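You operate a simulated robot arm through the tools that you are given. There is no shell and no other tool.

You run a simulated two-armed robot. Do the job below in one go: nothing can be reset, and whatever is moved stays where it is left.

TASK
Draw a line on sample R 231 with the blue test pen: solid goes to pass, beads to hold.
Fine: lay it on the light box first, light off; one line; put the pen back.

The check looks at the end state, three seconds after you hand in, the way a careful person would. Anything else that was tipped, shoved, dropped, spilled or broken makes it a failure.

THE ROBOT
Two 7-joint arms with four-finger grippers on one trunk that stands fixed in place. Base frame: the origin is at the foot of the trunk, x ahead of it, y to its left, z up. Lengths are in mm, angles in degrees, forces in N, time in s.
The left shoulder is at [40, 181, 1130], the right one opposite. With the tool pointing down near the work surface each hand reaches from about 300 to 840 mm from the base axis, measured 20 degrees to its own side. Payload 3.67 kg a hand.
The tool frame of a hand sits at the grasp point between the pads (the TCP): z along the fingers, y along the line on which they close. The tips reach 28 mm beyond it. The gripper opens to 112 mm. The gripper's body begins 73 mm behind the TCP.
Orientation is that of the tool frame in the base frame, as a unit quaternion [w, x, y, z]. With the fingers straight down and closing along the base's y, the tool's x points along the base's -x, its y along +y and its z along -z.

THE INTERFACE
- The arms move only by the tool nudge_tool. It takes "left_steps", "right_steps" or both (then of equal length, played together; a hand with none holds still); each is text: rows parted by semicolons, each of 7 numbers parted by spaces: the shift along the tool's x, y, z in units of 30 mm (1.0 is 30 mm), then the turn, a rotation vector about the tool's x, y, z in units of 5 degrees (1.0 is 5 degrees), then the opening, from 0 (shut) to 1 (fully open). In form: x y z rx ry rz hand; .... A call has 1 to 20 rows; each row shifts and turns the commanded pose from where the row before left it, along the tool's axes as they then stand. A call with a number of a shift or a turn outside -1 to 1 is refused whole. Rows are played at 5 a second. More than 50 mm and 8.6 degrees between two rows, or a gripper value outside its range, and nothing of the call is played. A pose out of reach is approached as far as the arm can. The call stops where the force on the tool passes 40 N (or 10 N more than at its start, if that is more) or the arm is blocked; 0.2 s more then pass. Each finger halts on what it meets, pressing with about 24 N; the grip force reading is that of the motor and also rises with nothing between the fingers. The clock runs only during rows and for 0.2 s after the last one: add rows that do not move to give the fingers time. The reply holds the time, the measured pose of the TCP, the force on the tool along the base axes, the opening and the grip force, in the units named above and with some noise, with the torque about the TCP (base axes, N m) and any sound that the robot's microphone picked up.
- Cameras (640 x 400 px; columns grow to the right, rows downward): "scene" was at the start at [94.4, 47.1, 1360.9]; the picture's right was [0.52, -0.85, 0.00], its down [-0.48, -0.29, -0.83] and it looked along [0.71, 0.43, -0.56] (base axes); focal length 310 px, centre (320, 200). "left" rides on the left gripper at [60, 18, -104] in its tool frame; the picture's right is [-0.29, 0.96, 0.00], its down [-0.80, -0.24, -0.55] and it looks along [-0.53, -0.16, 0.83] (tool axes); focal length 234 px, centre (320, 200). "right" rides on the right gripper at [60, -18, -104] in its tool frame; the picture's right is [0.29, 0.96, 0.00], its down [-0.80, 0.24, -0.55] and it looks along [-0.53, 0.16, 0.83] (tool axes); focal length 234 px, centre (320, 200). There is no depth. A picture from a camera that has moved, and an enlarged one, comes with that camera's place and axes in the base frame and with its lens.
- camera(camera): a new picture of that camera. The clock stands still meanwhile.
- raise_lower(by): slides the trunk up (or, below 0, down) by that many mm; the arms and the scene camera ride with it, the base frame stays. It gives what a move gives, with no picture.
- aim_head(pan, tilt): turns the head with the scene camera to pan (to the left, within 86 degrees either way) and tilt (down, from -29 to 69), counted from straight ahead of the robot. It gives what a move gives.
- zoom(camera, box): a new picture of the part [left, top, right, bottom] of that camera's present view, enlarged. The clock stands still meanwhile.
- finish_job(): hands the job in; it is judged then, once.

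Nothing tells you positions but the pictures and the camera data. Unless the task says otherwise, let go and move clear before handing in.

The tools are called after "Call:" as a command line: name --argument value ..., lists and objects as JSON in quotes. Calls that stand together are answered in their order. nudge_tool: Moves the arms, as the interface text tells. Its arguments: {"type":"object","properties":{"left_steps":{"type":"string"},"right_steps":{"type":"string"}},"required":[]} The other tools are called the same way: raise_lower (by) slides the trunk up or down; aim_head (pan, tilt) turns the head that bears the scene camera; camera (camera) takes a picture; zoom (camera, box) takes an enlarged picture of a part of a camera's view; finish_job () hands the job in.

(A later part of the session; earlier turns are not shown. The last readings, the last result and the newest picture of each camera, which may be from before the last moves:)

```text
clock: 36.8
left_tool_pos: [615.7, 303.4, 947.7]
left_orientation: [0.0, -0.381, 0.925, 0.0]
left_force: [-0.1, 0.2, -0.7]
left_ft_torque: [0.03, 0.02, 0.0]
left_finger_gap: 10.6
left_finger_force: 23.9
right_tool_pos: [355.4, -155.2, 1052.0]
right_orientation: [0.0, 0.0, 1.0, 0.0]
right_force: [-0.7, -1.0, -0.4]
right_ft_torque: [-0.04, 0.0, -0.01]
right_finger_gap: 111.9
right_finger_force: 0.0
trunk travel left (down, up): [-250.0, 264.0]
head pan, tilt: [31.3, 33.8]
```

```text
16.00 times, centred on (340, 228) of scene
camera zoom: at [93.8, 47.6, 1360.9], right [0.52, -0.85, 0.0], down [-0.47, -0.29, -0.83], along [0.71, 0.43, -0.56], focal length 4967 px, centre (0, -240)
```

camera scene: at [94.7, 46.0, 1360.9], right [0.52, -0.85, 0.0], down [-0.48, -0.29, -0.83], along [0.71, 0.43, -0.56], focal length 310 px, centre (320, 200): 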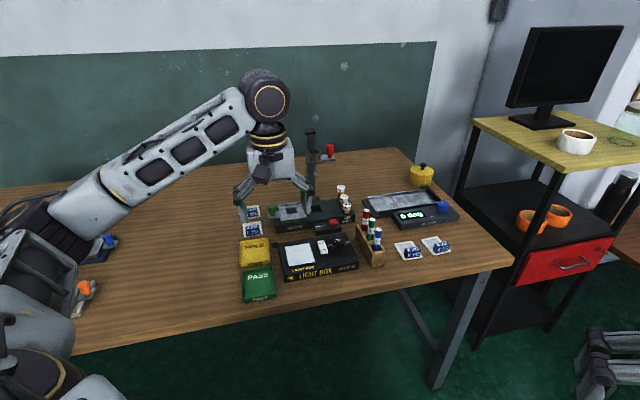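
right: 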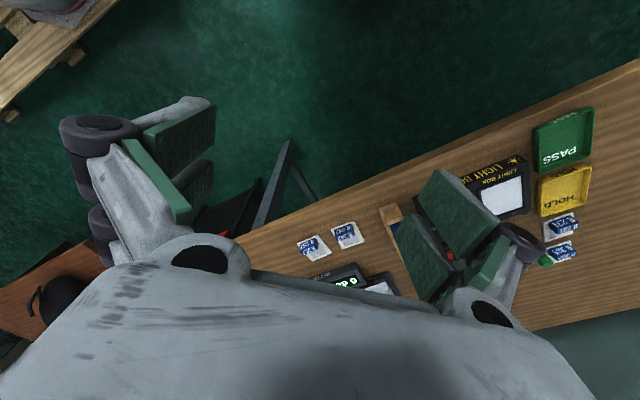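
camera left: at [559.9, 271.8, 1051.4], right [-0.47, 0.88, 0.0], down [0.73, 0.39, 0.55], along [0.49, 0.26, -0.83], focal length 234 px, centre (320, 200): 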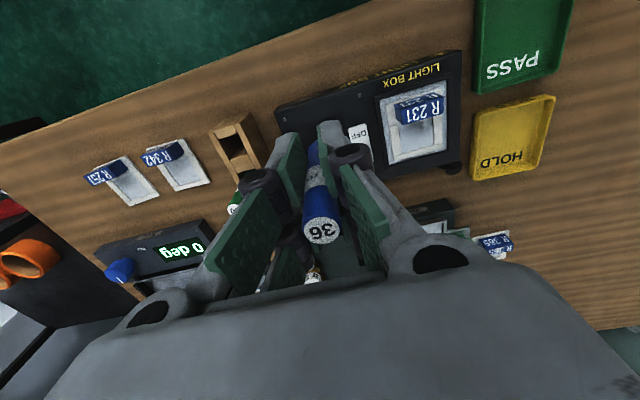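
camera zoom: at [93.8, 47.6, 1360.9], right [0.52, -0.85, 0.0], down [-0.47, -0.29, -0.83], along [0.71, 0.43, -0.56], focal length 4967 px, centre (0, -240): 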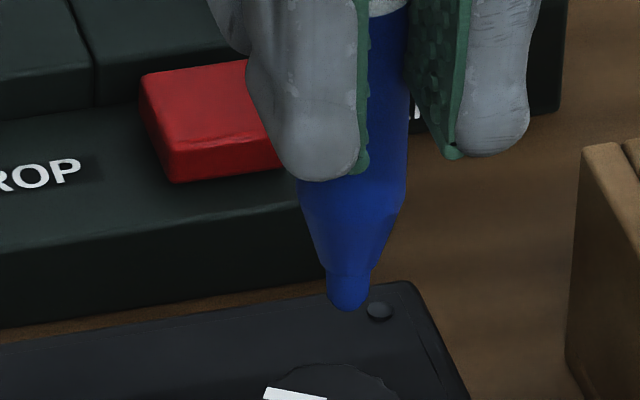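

I can't see any line on the plate yet. Before doing anything else I'll let some seconds pass, in case the ink takes time to show, and look again.

Call:
nudge_tool --left_steps "0 0 0 0 0 0 0;0 0 0 0 0 0 0;0 0 0 0 0 0 0;0 0 0 0 0 0 0;0 0 0 0 0 0 0;0 0 0 0 0 0 0;0 0 0 0 0 0 0;0 0 0 0 0 0 0;0 0 0 0 0 0 0;0 0 0 0 0 0 0;0 0 0 0 0 0 0;0 0 0 0 0 0 0"

Call:
zoom --camera "left" --box '[388, 100, 448, 160]'

Call:
zoom --camera "left" --box '[200, 90, 360, 210]'

```text
clock: 39.4
left_tool_pos: [615.0, 301.9, 947.4]
left_orientation: [0.0, -0.38, 0.925, 0.0]
left_force: [-0.3, -0.1, -0.5]
left_ft_torque: [-0.02, -0.03, -0.04]
left_finger_gap: 10.3
left_finger_force: 23.5
right_tool_pos: [355.7, -154.7, 1053.3]
right_orientation: [-0.001, 0.0, 1.0, 0.0]
right_force: [0.0, 0.5, -0.2]
right_ft_torque: [0.0, 0.01, -0.01]
right_finger_gap: 111.9
right_finger_force: 0.0
trunk travel left (down, up): [-250.0, 264.0]
head pan, tilt: [31.3, 33.8]
```

```text
6.67 times, centred on (418, 130) of left
camera zoom: at [560.2, 271.4, 1051.2], right [-0.47, 0.88, 0.0], down [0.74, 0.39, 0.55], along [0.49, 0.26, -0.83], focal length 1561 px, centre (-333, 667)
```

zoom: 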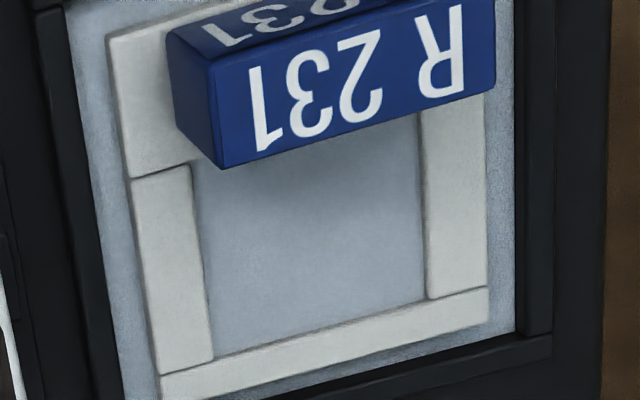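

```text
3.33 times, centred on (280, 150) of left
camera zoom: at [560.2, 271.4, 1051.2], right [-0.47, 0.88, 0.0], down [0.74, 0.39, 0.55], along [0.49, 0.26, -0.83], focal length 781 px, centre (453, 367)
```

zoom: 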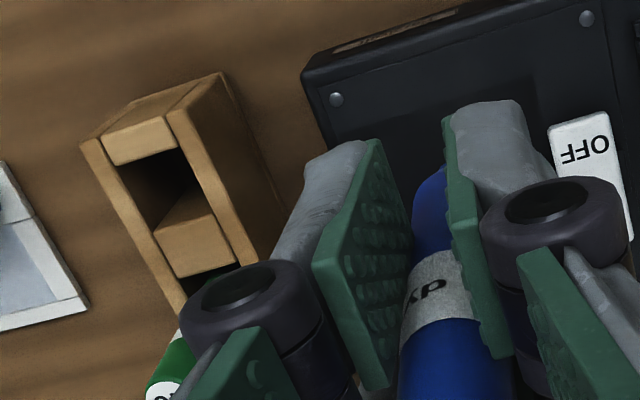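

Call:
zoom --camera "scene" --box '[335, 222, 347, 238]'

Call:
zoom --camera "scene" --box '[325, 190, 365, 240]'

Call:
zoom --camera "left" --box '[205, 110, 265, 190]'

```text
16.00 times, centred on (341, 230) of scene
camera zoom: at [94.5, 47.0, 1360.8], right [0.52, -0.85, 0.0], down [-0.48, -0.29, -0.83], along [0.71, 0.43, -0.56], focal length 4967 px, centre (-16, -280)
```

zoom: 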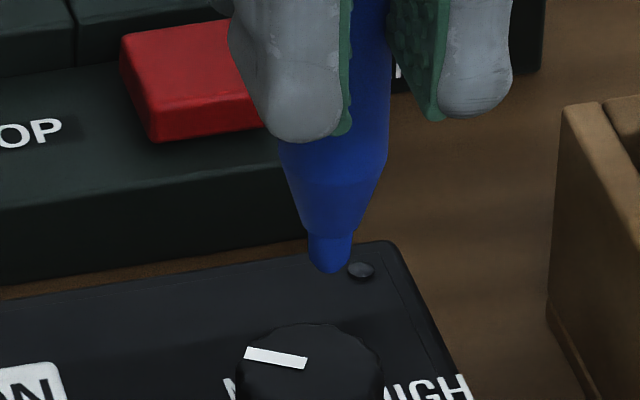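

```text
8.00 times, centred on (345, 215) of scene
camera zoom: at [94.5, 47.0, 1360.8], right [0.52, -0.85, 0.0], down [-0.48, -0.29, -0.83], along [0.71, 0.43, -0.56], focal length 2484 px, centre (120, 80)
```

zoom: 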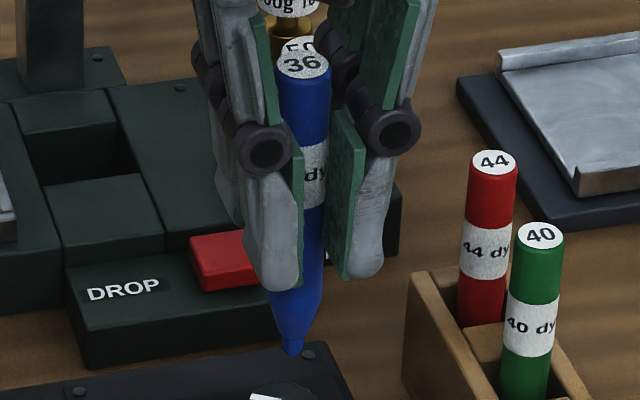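

```text
5.00 times, centred on (235, 150) of left
camera zoom: at [560.2, 271.4, 1051.2], right [-0.47, 0.88, 0.0], down [0.74, 0.39, 0.55], along [0.49, 0.26, -0.83], focal length 1171 px, centre (745, 450)
```

zoom: 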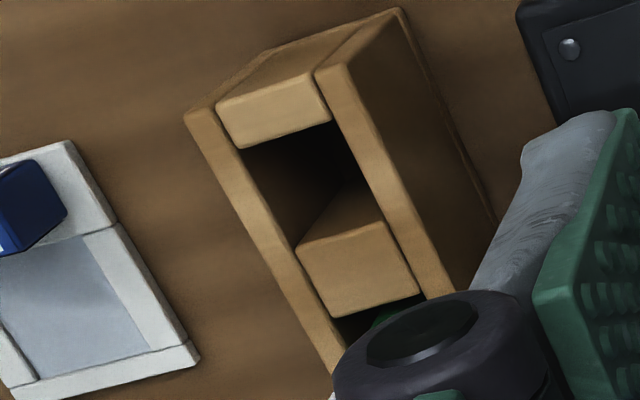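

Force and torque show the nib really touched the plate, but it left no visible ink. The first pass was fairly hard (about 9 N) and fast. I'll retry with light pressure and a slow stroke, a little further back on the plate where the scene camera can see over the block.

Call:
nudge_tool --left_steps "-.475 .709 0 0 0 0 0;-.475 .709 0 0 0 0 0;-.475 .709 0 0 0 0 0;-.475 .708 0 0 0 0 0;0 0 .7 0 0 0 0;0 0 .7 0 0 0 0;0 0 .7 0 0 0 0;0 0 .4 0 0 0 0;0 0 0 0 0 0 0"

Call:
zoom --camera "scene" --box '[288, 230, 328, 262]'

```text
clock: 41.4
left_tool_pos: [595.6, 402.0, 871.9]
left_orientation: [0.0, -0.38, 0.925, 0.001]
left_force: [0.1, 0.3, -0.3]
left_ft_torque: [-0.01, 0.03, 0.02]
left_finger_gap: 10.5
left_finger_force: 24.1
right_tool_pos: [355.6, -154.7, 1053.6]
right_orientation: [0.001, 0.0, 1.0, -0.001]
right_force: [0.6, 0.9, 0.3]
right_ft_torque: [-0.01, 0.0, -0.02]
right_finger_gap: 112.0
right_finger_force: 0.1
trunk travel left (down, up): [-250.0, 264.0]
head pan, tilt: [31.3, 33.8]
```

```text
12.50 times, centred on (308, 246) of scene
camera zoom: at [94.3, 47.0, 1360.9], right [0.52, -0.85, 0.0], down [-0.48, -0.29, -0.83], along [0.71, 0.43, -0.56], focal length 3880 px, centre (470, -375)
```

zoom: 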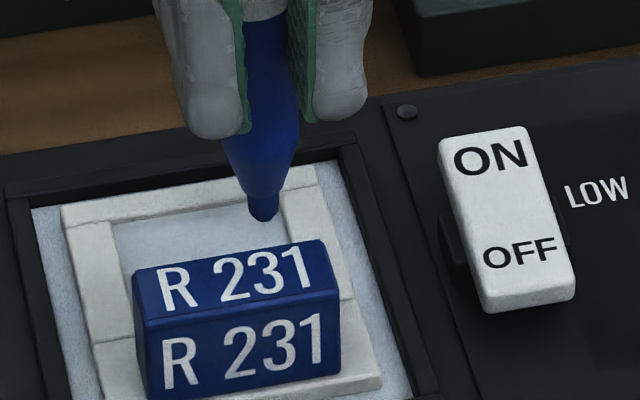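

Call:
nudge_tool --left_steps "0 0 .1 0 0 0 0;0 0 .1 0 0 0 0;0 0 .04 0 0 0 0;0 0 0 0 0 0 0"

Call:
nudge_tool --left_steps "0 0 .017 0 0 0 0;0 0 0 0 0 0 0"

```text
clock: 42.4
left_tool_pos: [595.7, 400.9, 864.7]
left_orientation: [0.0, -0.38, 0.925, 0.0]
left_force: [0.1, 0.4, -0.4]
left_ft_torque: [-0.03, 0.0, 0.0]
left_finger_gap: 10.4
left_finger_force: 23.9
right_tool_pos: [356.5, -154.6, 1053.0]
right_orientation: [-0.001, -0.001, 1.0, 0.0]
right_force: [0.5, -0.2, 0.1]
right_ft_torque: [0.0, 0.02, -0.02]
right_finger_gap: 112.1
right_finger_force: 0.1
trunk travel left (down, up): [-250.0, 264.0]
head pan, tilt: [31.3, 33.8]
```

```text
clock: 43.0
left_tool_pos: [596.5, 402.5, 864.6]
left_orientation: [-0.001, -0.38, 0.925, 0.0]
left_force: [0.2, -0.8, 0.0]
left_ft_torque: [0.02, 0.0, -0.01]
left_finger_gap: 10.4
left_finger_force: 23.9
right_tool_pos: [355.7, -155.0, 1053.8]
right_orientation: [0.0, 0.0, 1.0, 0.001]
right_force: [-0.1, 0.4, 0.8]
right_ft_torque: [0.0, 0.0, 0.01]
right_finger_gap: 112.0
right_finger_force: 0.1
trunk travel left (down, up): [-250.0, 264.0]
head pan, tilt: [31.3, 33.8]
```

Call:
nudge_tool --left_steps "0 0 .017 0 0 0 0;0 0 0 0 0 0 0"

Call:
nudge_tool --left_steps "0 0 .017 0 0 0 0;0 0 0 0 0 0 0"

Call:
zoom --camera "scene" --box '[288, 230, 328, 262]'

```text
clock: 43.6
left_tool_pos: [596.4, 401.7, 864.4]
left_orientation: [0.0, -0.381, 0.925, -0.001]
left_force: [0.2, -0.5, 1.9]
left_ft_torque: [-0.01, -0.04, -0.01]
left_finger_gap: 10.7
left_finger_force: 23.8
right_tool_pos: [355.7, -155.5, 1052.1]
right_orientation: [0.0, 0.0, 1.0, -0.001]
right_force: [0.4, 0.9, 0.6]
right_ft_torque: [0.01, 0.01, 0.01]
right_finger_gap: 112.1
right_finger_force: 0.1
trunk travel left (down, up): [-250.0, 264.0]
head pan, tilt: [31.3, 33.8]
```

```text
clock: 44.2
left_tool_pos: [596.0, 402.3, 864.7]
left_orientation: [0.001, -0.38, 0.925, 0.0]
left_force: [0.3, 0.8, 4.0]
left_ft_torque: [0.05, -0.07, 0.0]
left_finger_gap: 10.1
left_finger_force: 23.4
right_tool_pos: [356.1, -155.9, 1052.7]
right_orientation: [0.0, 0.001, 1.0, 0.0]
right_force: [0.5, 0.0, 0.8]
right_ft_torque: [0.01, 0.01, 0.01]
right_finger_gap: 112.0
right_finger_force: 0.0
trunk travel left (down, up): [-250.0, 264.0]
head pan, tilt: [31.3, 33.8]
```

```text
12.50 times, centred on (308, 246) of scene
camera zoom: at [94.2, 46.8, 1360.9], right [0.52, -0.85, 0.0], down [-0.48, -0.29, -0.83], along [0.71, 0.43, -0.56], focal length 3880 px, centre (470, -375)
```

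zoom: 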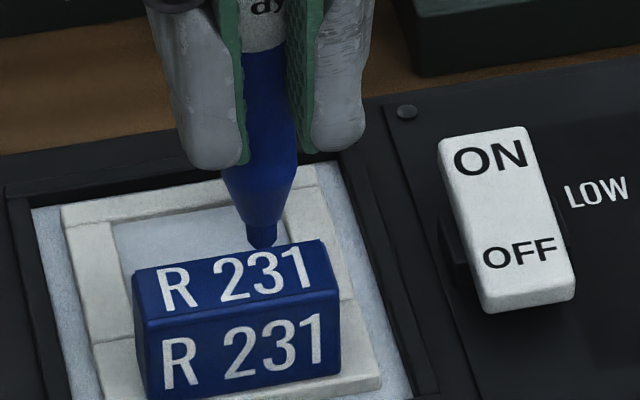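

Light contact of about 3–4 N. I'm drawing slowly for the first half and checking for ink.

Call:
nudge_tool --left_steps "0 0 -.004 0 0 0 0;0 0 0 0 0 0 0;0 .04 0 0 0 0 0;0 .04 0 0 0 0 0;0 .04 0 0 0 0 0;0 .04 0 0 0 0 0;0 .04 0 0 0 0 0;0 .04 0 0 0 0 0;0 .04 0 0 0 0 0;0 .04 0 0 0 0 0"

Call:
zoom --camera "scene" --box '[288, 230, 328, 262]'

Call:
zoom --camera "left" --box '[270, 90, 370, 190]'

```text
clock: 46.4
left_tool_pos: [588.9, 409.4, 864.8]
left_orientation: [-0.001, -0.38, 0.925, 0.0]
left_force: [0.8, 0.5, 0.2]
left_ft_torque: [0.0, 0.01, 0.01]
left_finger_gap: 10.5
left_finger_force: 23.9
right_tool_pos: [356.3, -155.7, 1052.9]
right_orientation: [0.0, 0.0, 1.0, 0.0]
right_force: [0.2, -0.3, -0.2]
right_ft_torque: [-0.03, 0.02, 0.03]
right_finger_gap: 112.0
right_finger_force: 0.1
trunk travel left (down, up): [-250.0, 264.0]
head pan, tilt: [31.3, 33.8]
```

```text
12.50 times, centred on (308, 246) of scene
camera zoom: at [94.4, 46.9, 1360.8], right [0.52, -0.85, 0.0], down [-0.48, -0.29, -0.83], along [0.71, 0.43, -0.56], focal length 3880 px, centre (470, -375)
```

zoom: 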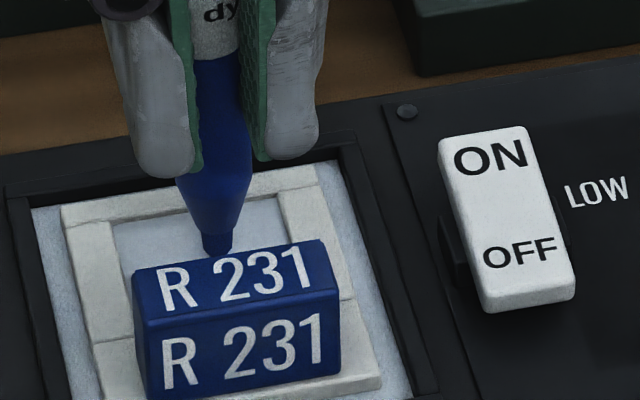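

```text
4.00 times, centred on (320, 140) of left
camera zoom: at [533.5, 378.3, 968.3], right [-0.47, 0.88, 0.0], down [0.74, 0.39, 0.55], along [0.49, 0.26, -0.83], focal length 937 px, centre (320, 440)
```

zoom: 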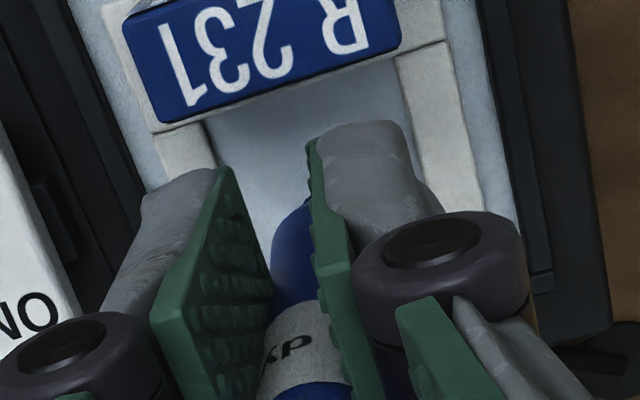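

The force dropped to zero as I moved, so the earlier contact was on the frame edge rather than the plate. I'm lowering here, mid-plate, to find the true plate surface.

Call:
nudge_tool --left_steps "0 0 .017 0 0 0 0;0 0 0 0 0 0 0"

Call:
nudge_tool --left_steps "0 0 .017 0 0 0 0;0 0 0 0 0 0 0"

```text
clock: 47.0
left_tool_pos: [589.4, 409.0, 864.5]
left_orientation: [0.001, -0.381, 0.925, 0.0]
left_force: [0.4, -0.5, 1.9]
left_ft_torque: [-0.01, -0.04, 0.01]
left_finger_gap: 10.4
left_finger_force: 24.2
right_tool_pos: [355.3, -154.7, 1053.4]
right_orientation: [0.0, 0.0, 1.0, -0.001]
right_force: [-0.8, 0.4, 0.0]
right_ft_torque: [0.0, -0.03, 0.01]
right_finger_gap: 112.0
right_finger_force: 0.1
trunk travel left (down, up): [-250.0, 264.0]
head pan, tilt: [31.3, 33.8]
```

```text
clock: 47.6
left_tool_pos: [588.5, 410.1, 863.8]
left_orientation: [0.001, -0.381, 0.925, 0.0]
left_force: [0.4, -0.7, 5.9]
left_ft_torque: [0.07, -0.02, 0.03]
left_finger_gap: 10.8
left_finger_force: 24.1
right_tool_pos: [356.8, -156.0, 1052.8]
right_orientation: [0.0, 0.001, 1.0, -0.001]
right_force: [0.0, 0.1, 0.5]
right_ft_torque: [0.0, 0.01, 0.01]
right_finger_gap: 111.7
right_finger_force: 0.1
trunk travel left (down, up): [-250.0, 264.0]
head pan, tilt: [31.3, 33.8]
```

Call:
nudge_tool --left_steps "0 .04 0 0 0 0 0;0 .04 0 0 0 0 0;0 .04 0 0 0 0 0;0 .04 0 0 0 0 0;0 .04 0 0 0 0 0;0 .04 0 0 0 0 0"

Call:
zoom --camera "scene" --box '[288, 230, 328, 262]'

Call:
zoom --camera "left" --box '[270, 90, 370, 190]'

```text
clock: 49.0
left_tool_pos: [583.8, 413.1, 864.2]
left_orientation: [0.001, -0.38, 0.925, 0.0]
left_force: [2.8, -3.0, 12.3]
left_ft_torque: [-0.17, -0.26, -0.01]
left_finger_gap: 10.3
left_finger_force: 23.7
right_tool_pos: [355.0, -155.9, 1052.8]
right_orientation: [0.0, 0.0, 1.0, 0.001]
right_force: [0.9, 0.1, -0.4]
right_ft_torque: [0.02, -0.02, 0.0]
right_finger_gap: 112.0
right_finger_force: 0.1
trunk travel left (down, up): [-250.0, 264.0]
head pan, tilt: [31.3, 33.8]
```

```text
12.50 times, centred on (308, 246) of scene
camera zoom: at [93.7, 45.9, 1361.0], right [0.52, -0.85, 0.0], down [-0.47, -0.29, -0.83], along [0.71, 0.43, -0.56], focal length 3880 px, centre (470, -375)
```

zoom: 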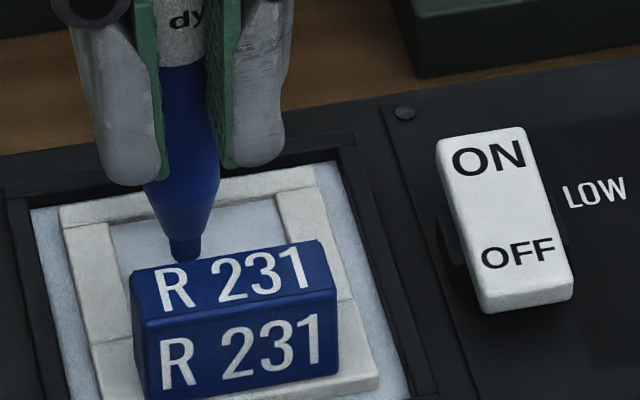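

```text
4.00 times, centred on (320, 140) of left
camera zoom: at [528.6, 382.9, 967.7], right [-0.47, 0.88, 0.0], down [0.73, 0.39, 0.56], along [0.49, 0.26, -0.83], focal length 937 px, centre (320, 440)
```

zoom: 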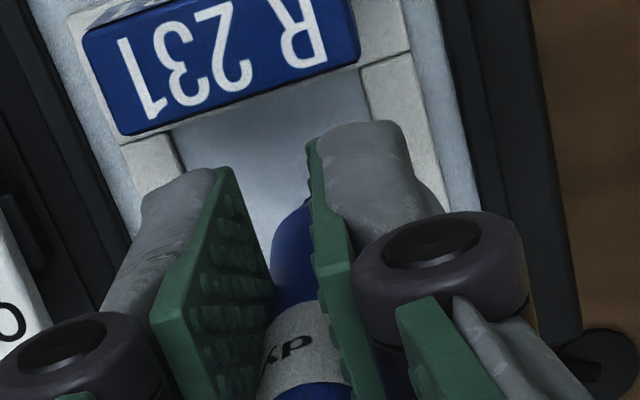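

Call:
nudge_tool --left_steps "0 0 -.2 0 0 0 0;0 0 -.6 0 0 0 0;0 0 -.6 0 0 0 0;0 0 -.6 0 0 0 0;.6 -.3 -.379 0 0 0 0;.65 -.8 0 0 0 0 0;.65 -.9 0 0 0 0 0;0 -.9 0 0 0 0 0;0 -.495 0 0 0 0 0;0 0 0 0 0 0 0"

Call:
zoom --camera "left" --box '[388, 100, 448, 160]'

Call:
zoom --camera "scene" --box '[288, 236, 328, 268]'

```text
clock: 51.2
left_tool_pos: [615.6, 301.8, 933.6]
left_orientation: [0.0, -0.381, 0.925, -0.001]
left_force: [0.4, 0.7, 0.1]
left_ft_torque: [0.0, -0.02, 0.0]
left_finger_gap: 10.6
left_finger_force: 24.3
right_tool_pos: [355.8, -154.3, 1053.8]
right_orientation: [0.001, 0.0, 1.0, -0.001]
right_force: [-0.8, -0.2, 0.4]
right_ft_torque: [0.02, 0.01, -0.01]
right_finger_gap: 111.9
right_finger_force: 0.1
trunk travel left (down, up): [-250.0, 264.0]
head pan, tilt: [31.3, 33.8]
```

```text
6.67 times, centred on (418, 130) of left
camera zoom: at [559.6, 271.9, 1037.0], right [-0.47, 0.88, 0.0], down [0.74, 0.39, 0.55], along [0.49, 0.26, -0.83], focal length 1561 px, centre (-333, 667)
```

zoom: 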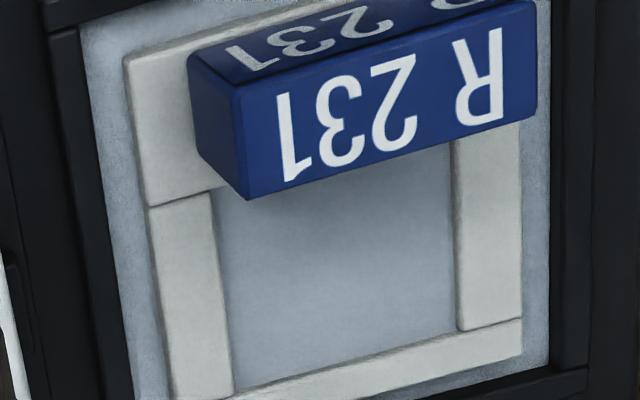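

```text
12.50 times, centred on (308, 252) of scene
camera zoom: at [94.3, 47.2, 1360.9], right [0.52, -0.85, 0.0], down [-0.48, -0.29, -0.83], along [0.71, 0.43, -0.56], focal length 3880 px, centre (470, -450)
```

zoom: 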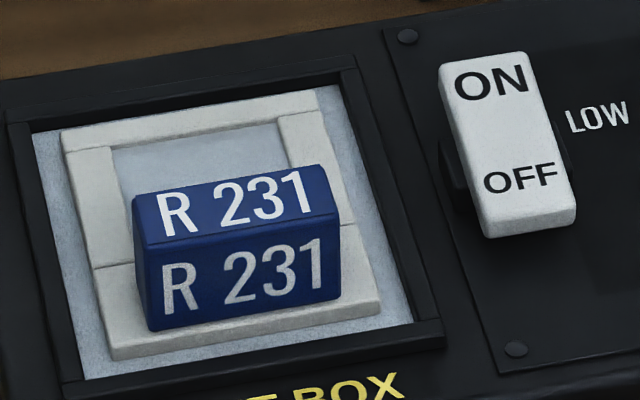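

Call:
zoom --camera "left" --box '[405, 125, 435, 147]'

Call:
zoom --camera "left" --box '[405, 140, 435, 162]'

Call:
zoom --camera "scene" --box '[325, 205, 355, 240]'

Call:
camera --camera "right"

```text
16.00 times, centred on (420, 136) of left
camera zoom: at [559.6, 271.9, 1037.0], right [-0.47, 0.88, 0.0], down [0.74, 0.39, 0.55], along [0.49, 0.26, -0.83], focal length 3747 px, centre (-1280, 1224)
```

zoom: 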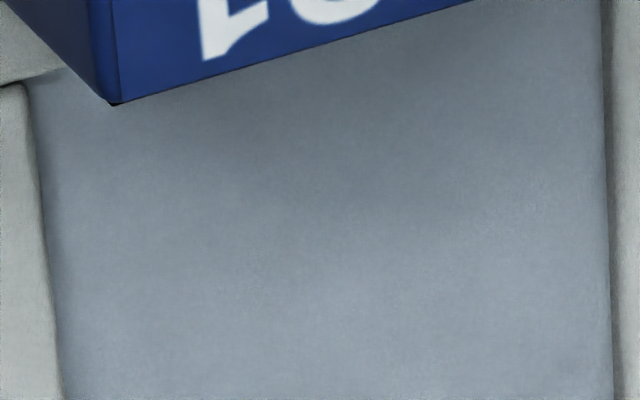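

```text
16.00 times, centred on (420, 151) of left
camera zoom: at [559.6, 271.9, 1037.0], right [-0.47, 0.88, 0.0], down [0.74, 0.39, 0.55], along [0.49, 0.26, -0.83], focal length 3747 px, centre (-1280, 984)
```

zoom: 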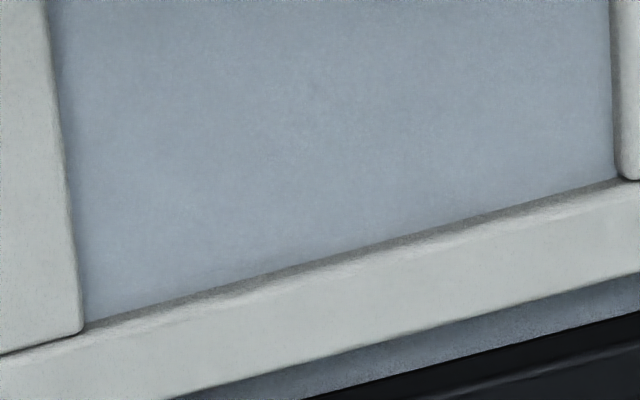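

```text
11.43 times, centred on (340, 222) of scene
camera zoom: at [94.3, 47.2, 1360.9], right [0.52, -0.85, 0.0], down [-0.48, -0.29, -0.83], along [0.71, 0.43, -0.56], focal length 3548 px, centre (91, -57)
```

zoom: 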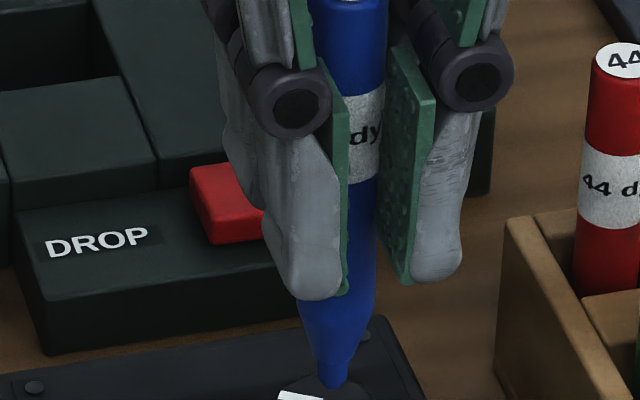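

```text
taken
camera right: at [296.8, -172.9, 1158.6], right [-0.29, 0.96, 0.0], down [0.8, 0.24, 0.55], along [0.53, 0.16, -0.83], focal length 234 px, centre (320, 200)
```

right: 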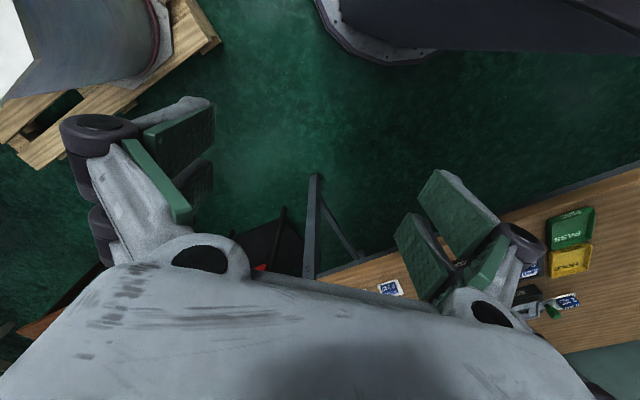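

The plate is completely clean, so nothing has been deposited so far. Contact was too heavy or broken along the way. I'll go back to the original line position and draw one continuous force-regulated stroke in short segments, holding about 2–4 N.

Call:
nudge_tool --left_steps "-.4125 .6975 0 0 0 0 0;-.4125 .6975 0 0 0 0 0;-.4125 .6975 0 0 0 0 0;-.4125 .6975 0 0 0 0 0;0 0 .7 0 0 0 0;0 0 .7 0 0 0 0;0 0 .7 0 0 0 0;0 0 .12 0 0 0 0;0 0 0 0 0 0 0"

Call:
nudge_tool --left_steps "0 0 .05 0 0 0 0;0 0 .04 0 0 0 0;0 0 0 0 0 0 0"

Call:
nudge_tool --left_steps "0 0 .015 0 0 0 0;0 0 0 0 0 0 0"

```text
clock: 53.2
left_tool_pos: [590.9, 396.3, 867.0]
left_orientation: [0.0, -0.381, 0.925, -0.001]
left_force: [0.9, 0.1, 0.7]
left_ft_torque: [-0.05, 0.03, -0.04]
left_finger_gap: 10.4
left_finger_force: 24.0
right_tool_pos: [355.9, -154.5, 1052.4]
right_orientation: [-0.001, 0.0, 1.0, 0.0]
right_force: [-0.2, 0.3, -0.9]
right_ft_torque: [-0.01, 0.01, -0.02]
right_finger_gap: 112.2
right_finger_force: 0.0
trunk travel left (down, up): [-250.0, 264.0]
head pan, tilt: [31.3, 33.8]
```

```text
clock: 54.0
left_tool_pos: [590.4, 395.4, 865.3]
left_orientation: [0.0, -0.38, 0.925, 0.0]
left_force: [-0.7, -0.7, -0.1]
left_ft_torque: [-0.02, 0.01, -0.02]
left_finger_gap: 10.5
left_finger_force: 24.5
right_tool_pos: [356.1, -155.6, 1052.7]
right_orientation: [-0.001, 0.001, 1.0, 0.0]
right_force: [0.0, 0.6, 0.4]
right_ft_torque: [-0.02, 0.02, -0.01]
right_finger_gap: 112.0
right_finger_force: 0.2
trunk travel left (down, up): [-250.0, 264.0]
head pan, tilt: [31.3, 33.8]
```

```text
clock: 54.6
left_tool_pos: [592.2, 397.2, 864.4]
left_orientation: [0.0, -0.381, 0.925, -0.001]
left_force: [0.0, -0.1, -0.7]
left_ft_torque: [0.03, -0.05, 0.03]
left_finger_gap: 10.4
left_finger_force: 23.4
right_tool_pos: [355.8, -155.5, 1053.0]
right_orientation: [0.0, 0.0, 1.0, -0.001]
right_force: [0.0, 0.6, -0.8]
right_ft_torque: [-0.04, -0.03, 0.0]
right_finger_gap: 112.0
right_finger_force: 0.1
trunk travel left (down, up): [-250.0, 264.0]
head pan, tilt: [31.3, 33.8]
```

Call:
nudge_tool --left_steps "0 0 .015 0 0 0 0;0 0 0 0 0 0 0"

Call:
nudge_tool --left_steps "0 0 .01 0 0 0 0;0 0 0 0 0 0 0"

```text
clock: 55.2
left_tool_pos: [592.3, 396.7, 863.0]
left_orientation: [-0.001, -0.38, 0.925, 0.0]
left_force: [-1.0, 0.2, 1.9]
left_ft_torque: [-0.02, 0.0, 0.01]
left_finger_gap: 10.4
left_finger_force: 24.0
right_tool_pos: [356.5, -155.0, 1052.2]
right_orientation: [0.0, 0.0, 1.0, 0.0]
right_force: [0.6, 0.1, -0.3]
right_ft_torque: [0.0, 0.0, 0.02]
right_finger_gap: 111.8
right_finger_force: 0.1
trunk travel left (down, up): [-250.0, 264.0]
head pan, tilt: [31.3, 33.8]
```

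```text
clock: 55.8
left_tool_pos: [590.6, 396.3, 865.9]
left_orientation: [0.001, -0.381, 0.925, 0.0]
left_force: [-0.1, 0.0, 2.7]
left_ft_torque: [0.04, -0.04, 0.01]
left_finger_gap: 10.4
left_finger_force: 24.1
right_tool_pos: [356.8, -154.9, 1054.1]
right_orientation: [0.0, 0.0, 1.0, 0.0]
right_force: [0.5, 0.3, -0.4]
right_ft_torque: [0.03, 0.01, -0.01]
right_finger_gap: 111.8
right_finger_force: 0.2
trunk travel left (down, up): [-250.0, 264.0]
head pan, tilt: [31.3, 33.8]
```

Call:
nudge_tool --left_steps "0 .04 .002 0 0 0 0;0 .04 .002 0 0 0 0;0 .04 .002 0 0 0 0"

Call:
nudge_tool --left_steps "0 .04 .002 0 0 0 0;0 .04 .002 0 0 0 0;0 .04 .002 0 0 0 0"

```text
clock: 56.6
left_tool_pos: [588.6, 397.7, 863.1]
left_orientation: [0.001, -0.379, 0.925, 0.0]
left_force: [1.7, -1.4, 5.9]
left_ft_torque: [-0.1, -0.09, 0.0]
left_finger_gap: 10.5
left_finger_force: 23.8
right_tool_pos: [354.8, -154.8, 1052.9]
right_orientation: [0.0, 0.0, 1.0, 0.0]
right_force: [0.1, -0.4, 0.1]
right_ft_torque: [0.0, 0.01, 0.01]
right_finger_gap: 111.6
right_finger_force: 0.0
trunk travel left (down, up): [-250.0, 264.0]
head pan, tilt: [31.3, 33.8]
```

```text
clock: 57.4
left_tool_pos: [585.9, 401.6, 863.3]
left_orientation: [0.002, -0.38, 0.925, 0.001]
left_force: [1.6, -2.8, 7.6]
left_ft_torque: [-0.16, -0.15, -0.01]
left_finger_gap: 10.5
left_finger_force: 24.5
right_tool_pos: [355.7, -155.6, 1053.2]
right_orientation: [0.0, 0.0, 1.0, 0.001]
right_force: [-0.1, -0.3, 0.4]
right_ft_torque: [-0.04, 0.0, -0.01]
right_finger_gap: 112.1
right_finger_force: 0.2
trunk travel left (down, up): [-250.0, 264.0]
head pan, tilt: [31.3, 33.8]
```

Call:
nudge_tool --left_steps "0 .04 -.008 0 0 0 0;0 .04 -.006 0 0 0 0;0 .04 -.002 0 0 0 0"

Call:
zoom --camera "left" --box '[270, 90, 370, 190]'

Call:
zoom --camera "scene" --box '[288, 230, 328, 262]'

```text
clock: 58.2
left_tool_pos: [582.8, 403.2, 864.6]
left_orientation: [0.0, -0.38, 0.925, 0.0]
left_force: [1.4, -1.7, 6.2]
left_ft_torque: [-0.14, -0.07, -0.03]
left_finger_gap: 10.3
left_finger_force: 23.8
right_tool_pos: [354.9, -156.3, 1053.8]
right_orientation: [-0.001, 0.0, 1.0, 0.0]
right_force: [-0.4, -0.3, 0.1]
right_ft_torque: [-0.02, -0.01, -0.01]
right_finger_gap: 112.0
right_finger_force: 0.0
trunk travel left (down, up): [-250.0, 264.0]
head pan, tilt: [31.3, 33.8]
```

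```text
4.00 times, centred on (320, 140) of left
camera zoom: at [527.5, 373.1, 967.8], right [-0.47, 0.88, 0.0], down [0.74, 0.39, 0.55], along [0.49, 0.26, -0.83], focal length 937 px, centre (320, 440)
```

zoom: 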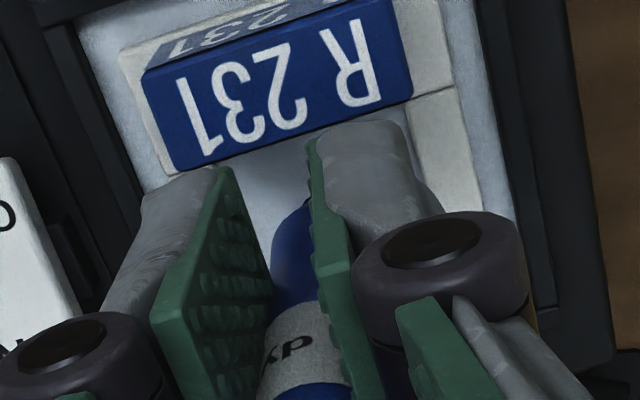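

```text
12.50 times, centred on (308, 246) of scene
camera zoom: at [93.9, 46.4, 1360.9], right [0.52, -0.85, 0.0], down [-0.47, -0.29, -0.83], along [0.71, 0.43, -0.56], focal length 3880 px, centre (470, -375)
```

zoom: 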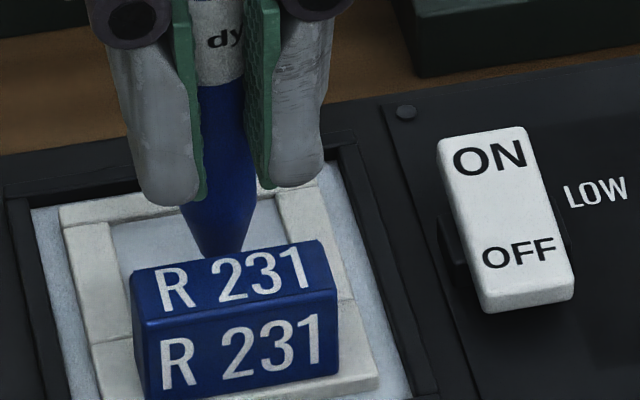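

Call:
nudge_tool --left_steps "0 .04 -.004 0 0 0 0;0 .04 -.002 0 0 0 0;0 .04 -.002 0 0 0 0;0 .04 0 0 0 0 0"

Call:
nudge_tool --left_steps "0 .04 -.002 0 0 0 0;0 .04 -.002 0 0 0 0;0 .04 -.002 0 0 0 0;0 .04 0 0 0 0 0"

```text
clock: 59.2
left_tool_pos: [579.7, 407.8, 863.5]
left_orientation: [-0.001, -0.381, 0.924, 0.001]
left_force: [0.2, -0.8, 1.0]
left_ft_torque: [-0.04, 0.0, -0.01]
left_finger_gap: 10.4
left_finger_force: 23.6
right_tool_pos: [355.7, -156.2, 1053.0]
right_orientation: [0.0, 0.0, 1.0, 0.0]
right_force: [0.3, 0.0, -0.2]
right_ft_torque: [0.0, 0.01, 0.01]
right_finger_gap: 112.2
right_finger_force: 0.1
trunk travel left (down, up): [-250.0, 264.0]
head pan, tilt: [31.3, 33.8]
```

```text
clock: 60.2
left_tool_pos: [576.4, 409.8, 865.5]
left_orientation: [0.0, -0.38, 0.925, -0.001]
left_force: [0.5, 0.0, 0.1]
left_ft_torque: [0.01, 0.0, -0.01]
left_finger_gap: 10.3
left_finger_force: 23.7
right_tool_pos: [355.6, -155.5, 1052.7]
right_orientation: [0.0, 0.0, 1.0, 0.0]
right_force: [-0.5, -0.9, 0.4]
right_ft_torque: [-0.01, -0.01, 0.0]
right_finger_gap: 112.0
right_finger_force: 0.1
trunk travel left (down, up): [-250.0, 264.0]
head pan, tilt: [31.3, 33.8]
```

Call:
nudge_tool --left_steps "0 0 .012 0 0 0 0;0 0 .008 0 0 0 0;0 .04 0 0 0 0 0;0 .04 0 0 0 0 0;0 .04 0 0 0 0 0"

Call:
nudge_tool --left_steps "0 .04 0 0 0 0 0;0 .04 0 0 0 0 0;0 .04 0 0 0 0 0;0 0 -.2 0 0 0 0;0 0 -.6 0 0 0 0;0 0 -.6 0 0 0 0;0 0 -.6 0 0 0 0;0 0 0 0 0 0 0"

```text
clock: 61.4
left_tool_pos: [574.5, 413.5, 866.1]
left_orientation: [0.0, -0.38, 0.925, 0.0]
left_force: [-0.4, 0.4, -0.4]
left_ft_torque: [0.0, -0.01, -0.01]
left_finger_gap: 10.6
left_finger_force: 24.1
right_tool_pos: [356.2, -154.8, 1053.4]
right_orientation: [0.0, -0.001, 1.0, 0.0]
right_force: [-0.8, 0.3, 0.0]
right_ft_torque: [0.0, -0.02, 0.01]
right_finger_gap: 112.2
right_finger_force: 0.0
trunk travel left (down, up): [-250.0, 264.0]
head pan, tilt: [31.3, 33.8]
```

```text
clock: 63.2
left_tool_pos: [572.6, 416.0, 924.1]
left_orientation: [0.0, -0.38, 0.925, 0.0]
left_force: [-0.4, -0.3, -0.2]
left_ft_torque: [0.02, 0.03, -0.02]
left_finger_gap: 10.4
left_finger_force: 23.7
right_tool_pos: [355.4, -155.1, 1052.1]
right_orientation: [-0.001, 0.0, 1.0, 0.0]
right_force: [-0.5, -0.1, -0.1]
right_ft_torque: [-0.02, 0.03, -0.01]
right_finger_gap: 112.0
right_finger_force: 0.1
trunk travel left (down, up): [-250.0, 264.0]
head pan, tilt: [31.3, 33.8]
```

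Call:
nudge_tool --left_steps ".55 0 -.15 0 0 0 0;.55 0 -.1 0 0 0 0;.55 0 -.1 0 0 0 0;0 -.93 0 0 0 0 0;0 -.93 0 0 0 0 0;0 -.93 0 0 0 0 0;0 -.92 0 0 0 0 0;0 0 0 0 0 0 0"

Call:
zoom --camera "left" --box '[388, 100, 448, 160]'

Call:
zoom --camera "scene" --box '[325, 205, 355, 240]'

Call:
camera --camera "left"

```text
clock: 65.0
left_tool_pos: [614.9, 303.5, 935.4]
left_orientation: [0.0, -0.381, 0.925, 0.001]
left_force: [0.2, 0.1, -0.6]
left_ft_torque: [0.0, -0.02, -0.01]
left_finger_gap: 10.7
left_finger_force: 23.7
right_tool_pos: [357.0, -154.0, 1052.8]
right_orientation: [0.0, 0.0, 1.0, 0.0]
right_force: [0.0, 0.1, 0.1]
right_ft_torque: [0.0, 0.01, -0.02]
right_finger_gap: 112.1
right_finger_force: 0.0
trunk travel left (down, up): [-250.0, 264.0]
head pan, tilt: [31.3, 33.8]
```

```text
6.67 times, centred on (418, 130) of left
camera zoom: at [559.4, 272.2, 1038.5], right [-0.47, 0.88, 0.0], down [0.74, 0.39, 0.55], along [0.49, 0.26, -0.83], focal length 1561 px, centre (-333, 667)
```

zoom: 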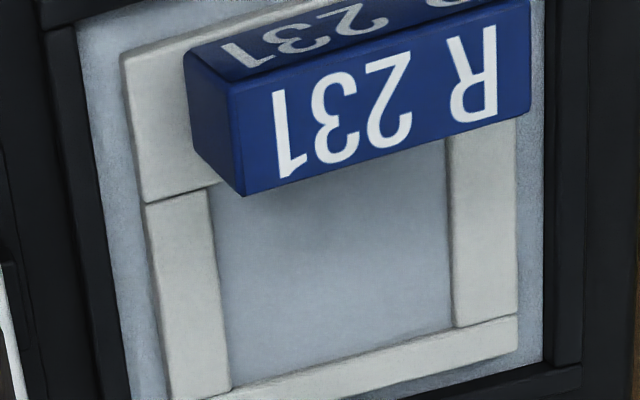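

```text
11.43 times, centred on (340, 222) of scene
camera zoom: at [93.8, 47.6, 1360.9], right [0.52, -0.85, 0.0], down [-0.47, -0.29, -0.83], along [0.71, 0.43, -0.56], focal length 3548 px, centre (91, -57)
```

zoom: 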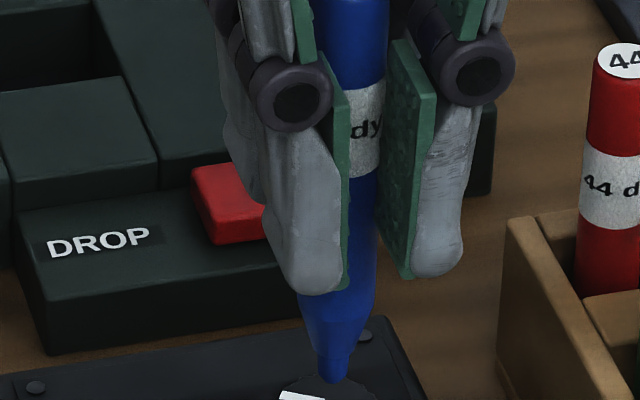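

```text
taken
camera left: at [559.4, 272.2, 1038.5], right [-0.47, 0.88, 0.0], down [0.74, 0.39, 0.55], along [0.49, 0.26, -0.83], focal length 234 px, centre (320, 200)
```

left: 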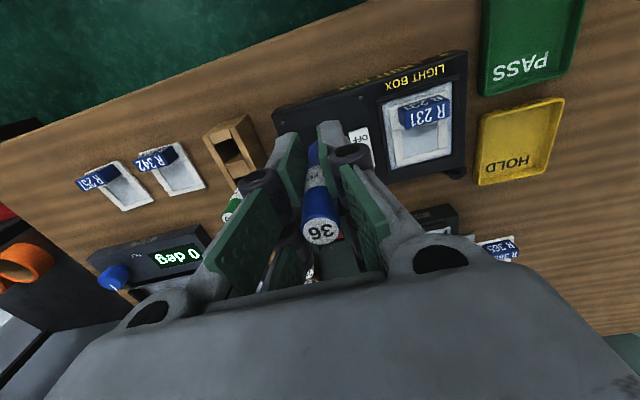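

Call:
zoom --camera "scene" --box '[334, 226, 346, 240]'

Call:
zoom --camera "left" --box '[295, 130, 345, 250]'

```text
16.00 times, centred on (340, 233) of scene
camera zoom: at [93.8, 47.6, 1360.9], right [0.52, -0.85, 0.0], down [-0.47, -0.29, -0.83], along [0.71, 0.43, -0.56], focal length 4967 px, centre (0, -328)
```

zoom: 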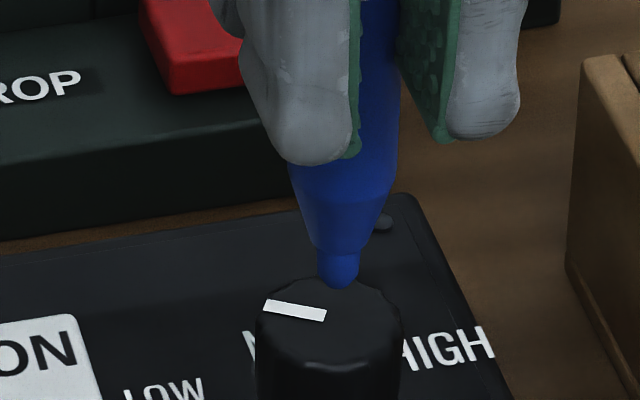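

```text
3.33 times, centred on (320, 190) of left
camera zoom: at [559.4, 272.2, 1038.5], right [-0.47, 0.88, 0.0], down [0.74, 0.39, 0.55], along [0.49, 0.26, -0.83], focal length 781 px, centre (320, 233)
```

zoom: 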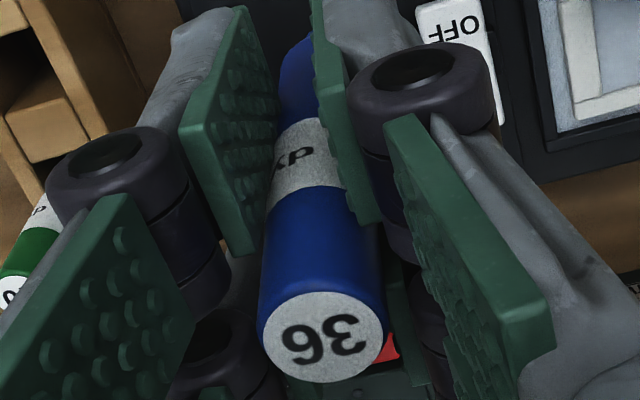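

Still no ink, and the contact faded part-way because the pen gives slightly in the grip. I'll do one continuous, clearly pressed stroke of about 28 mm on the same path, lowering slightly along the way so contact never breaks.

Call:
nudge_tool --left_steps "-.4125 .6975 0 0 0 0 0;-.4125 .6975 0 0 0 0 0;-.4125 .6975 0 0 0 0 0;-.4125 .6975 0 0 0 0 0;0 0 .7 0 0 0 0;0 0 .7 0 0 0 0;0 0 .7 0 0 0 0;0 0 .2 0 0 0 0;0 0 .02 0 0 0 0;0 0 0 0 0 0 0"

Call:
nudge_tool --left_steps "0 0 .015 0 0 0 0;0 0 .015 0 0 0 0;0 0 0 0 0 0 0"

```text
clock: 67.2
left_tool_pos: [591.2, 395.2, 864.7]
left_orientation: [0.0, -0.38, 0.925, 0.0]
left_force: [0.2, 0.2, 1.0]
left_ft_torque: [0.01, 0.0, -0.02]
left_finger_gap: 10.5
left_finger_force: 24.5
right_tool_pos: [354.8, -155.7, 1053.6]
right_orientation: [0.001, 0.0, 1.0, 0.001]
right_force: [-0.5, 0.8, 0.1]
right_ft_torque: [0.02, 0.01, -0.01]
right_finger_gap: 112.0
right_finger_force: 0.0
trunk travel left (down, up): [-250.0, 264.0]
head pan, tilt: [31.3, 33.8]
```

```text
clock: 68.0
left_tool_pos: [591.5, 395.8, 863.6]
left_orientation: [0.0, -0.38, 0.925, 0.0]
left_force: [-1.5, -0.9, 0.8]
left_ft_torque: [-0.02, -0.03, -0.01]
left_finger_gap: 10.5
left_finger_force: 24.0
right_tool_pos: [356.4, -155.0, 1052.7]
right_orientation: [0.001, 0.0, 1.0, -0.001]
right_force: [-0.1, 0.6, -0.2]
right_ft_torque: [0.02, 0.01, 0.03]
right_finger_gap: 111.6
right_finger_force: 0.0
trunk travel left (down, up): [-250.0, 264.0]
head pan, tilt: [31.3, 33.8]
```

Call:
nudge_tool --left_steps "0 0 .015 0 0 0 0;0 0 0 0 0 0 0"

Call:
nudge_tool --left_steps "0 0 .015 0 0 0 0;0 0 0 0 0 0 0"

Call:
nudge_tool --left_steps "0 0 .015 0 0 0 0;0 0 0 0 0 0 0"

```text
clock: 68.6
left_tool_pos: [591.4, 396.1, 865.0]
left_orientation: [0.001, -0.38, 0.925, 0.0]
left_force: [1.0, 0.2, 0.7]
left_ft_torque: [0.02, 0.01, 0.01]
left_finger_gap: 10.5
left_finger_force: 24.1
right_tool_pos: [355.9, -155.1, 1052.7]
right_orientation: [0.0, -0.001, 1.0, 0.001]
right_force: [0.6, 0.5, -0.2]
right_ft_torque: [0.04, 0.02, 0.01]
right_finger_gap: 112.2
right_finger_force: 0.1
trunk travel left (down, up): [-250.0, 264.0]
head pan, tilt: [31.3, 33.8]
```

```text
clock: 69.2
left_tool_pos: [590.7, 396.0, 863.5]
left_orientation: [0.0, -0.38, 0.925, 0.0]
left_force: [0.6, 0.4, 6.8]
left_ft_torque: [0.02, -0.05, 0.0]
left_finger_gap: 10.7
left_finger_force: 24.0
right_tool_pos: [354.7, -155.6, 1053.9]
right_orientation: [0.001, 0.0, 1.0, -0.001]
right_force: [0.1, -0.3, 0.2]
right_ft_torque: [0.03, 0.01, 0.0]
right_finger_gap: 112.0
right_finger_force: 0.1
trunk travel left (down, up): [-250.0, 264.0]
head pan, tilt: [31.3, 33.8]
```

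```text
clock: 69.8
left_tool_pos: [590.8, 395.4, 865.0]
left_orientation: [0.001, -0.38, 0.925, 0.0]
left_force: [3.2, 0.4, 10.2]
left_ft_torque: [-0.02, -0.18, -0.01]
left_finger_gap: 10.7
left_finger_force: 23.9
right_tool_pos: [354.5, -155.4, 1052.6]
right_orientation: [0.0, -0.001, 1.0, -0.001]
right_force: [-0.3, -0.5, 0.1]
right_ft_torque: [-0.04, 0.0, 0.0]
right_finger_gap: 112.2
right_finger_force: 0.0
trunk travel left (down, up): [-250.0, 264.0]
head pan, tilt: [31.3, 33.8]
```

Call:
nudge_tool --left_steps "0 .06 0 0 0 0 0;0 .073 .001 0 0 0 0;0 .073 .001 0 0 0 0;0 .073 .001 0 0 0 0;0 .073 .001 0 0 0 0;0 .073 .001 0 0 0 0;0 .073 .001 0 0 0 0;0 .073 .001 0 0 0 0;0 .073 .001 0 0 0 0;0 .073 .001 0 0 0 0;0 .073 .001 0 0 0 0;0 .073 .001 0 0 0 0;0 .073 .001 0 0 0 0"

Call:
zoom --camera "scene" --box '[288, 230, 328, 262]'

Call:
zoom --camera "left" --box '[230, 70, 390, 190]'

```text
clock: 72.6
left_tool_pos: [571.8, 416.3, 864.4]
left_orientation: [0.001, -0.38, 0.925, 0.001]
left_force: [1.1, -3.6, 12.3]
left_ft_torque: [-0.19, -0.2, 0.0]
left_finger_gap: 10.5
left_finger_force: 24.0
right_tool_pos: [355.3, -155.5, 1053.3]
right_orientation: [0.0, 0.0, 1.0, -0.001]
right_force: [-0.7, 0.4, -0.3]
right_ft_torque: [0.01, 0.01, -0.03]
right_finger_gap: 111.8
right_finger_force: 0.0
trunk travel left (down, up): [-250.0, 264.0]
head pan, tilt: [31.3, 33.8]
```

```text
12.50 times, centred on (308, 246) of scene
camera zoom: at [93.5, 45.9, 1361.0], right [0.52, -0.85, 0.0], down [-0.47, -0.29, -0.83], along [0.71, 0.43, -0.56], focal length 3880 px, centre (470, -375)
```

zoom: 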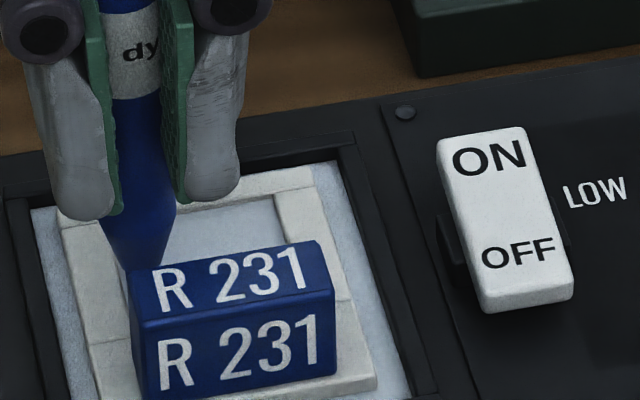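

```text
3.33 times, centred on (310, 130) of left
camera zoom: at [515.8, 385.0, 967.3], right [-0.47, 0.88, 0.0], down [0.74, 0.39, 0.55], along [0.49, 0.26, -0.83], focal length 781 px, centre (353, 433)
```

zoom: 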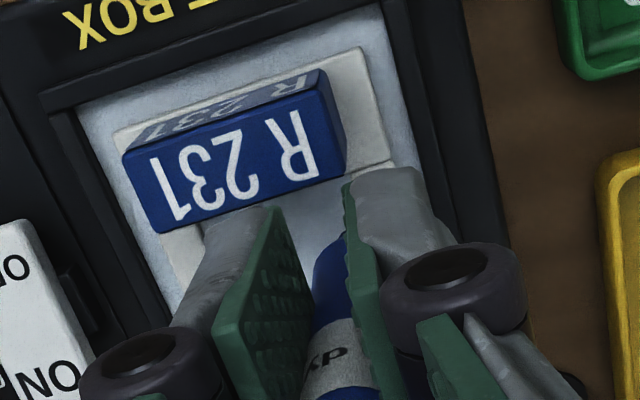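

Call:
nudge_tool --left_steps "0 0 -.2 0 0 0 0;0 0 -.6 0 0 0 0;0 0 -.6 0 0 0 0;0 0 -.6 0 0 0 0;.55 0 -.2 0 0 0 0;.55 0 -.107 0 0 0 0;.55 0 -.1 0 0 0 0;0 -.932 0 0 0 0 0;0 -.932 0 0 0 0 0;0 -.932 0 0 0 0 0;0 -.93 0 0 0 0 0;0 0 0 0 0 0 0"

Call:
zoom --camera "left" --box '[388, 100, 448, 160]'

Call:
zoom --camera "scene" --box '[288, 236, 328, 268]'

```text
clock: 75.2
left_tool_pos: [615.2, 303.0, 936.7]
left_orientation: [-0.001, -0.38, 0.925, 0.0]
left_force: [-0.5, 0.0, -0.1]
left_ft_torque: [-0.02, 0.01, 0.02]
left_finger_gap: 10.4
left_finger_force: 24.3
right_tool_pos: [354.3, -155.4, 1053.9]
right_orientation: [0.0, 0.0, 1.0, 0.0]
right_force: [0.2, 0.4, -0.1]
right_ft_torque: [-0.04, -0.02, -0.01]
right_finger_gap: 111.8
right_finger_force: 0.2
trunk travel left (down, up): [-250.0, 264.0]
head pan, tilt: [31.3, 33.8]
```

```text
6.67 times, centred on (418, 130) of left
camera zoom: at [559.8, 272.3, 1040.1], right [-0.47, 0.88, 0.0], down [0.73, 0.39, 0.55], along [0.49, 0.26, -0.83], focal length 1561 px, centre (-333, 667)
```

zoom: 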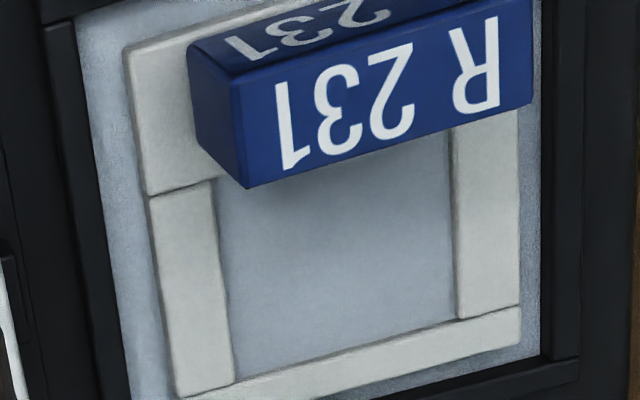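

```text
12.50 times, centred on (308, 252) of scene
camera zoom: at [93.8, 47.6, 1360.9], right [0.52, -0.85, 0.0], down [-0.47, -0.29, -0.83], along [0.71, 0.43, -0.56], focal length 3880 px, centre (470, -450)
```

zoom: 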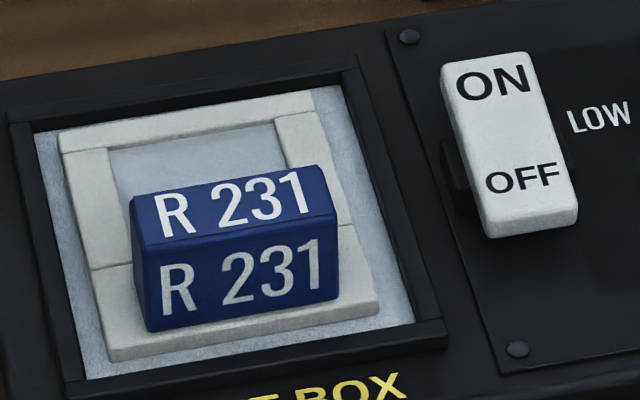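

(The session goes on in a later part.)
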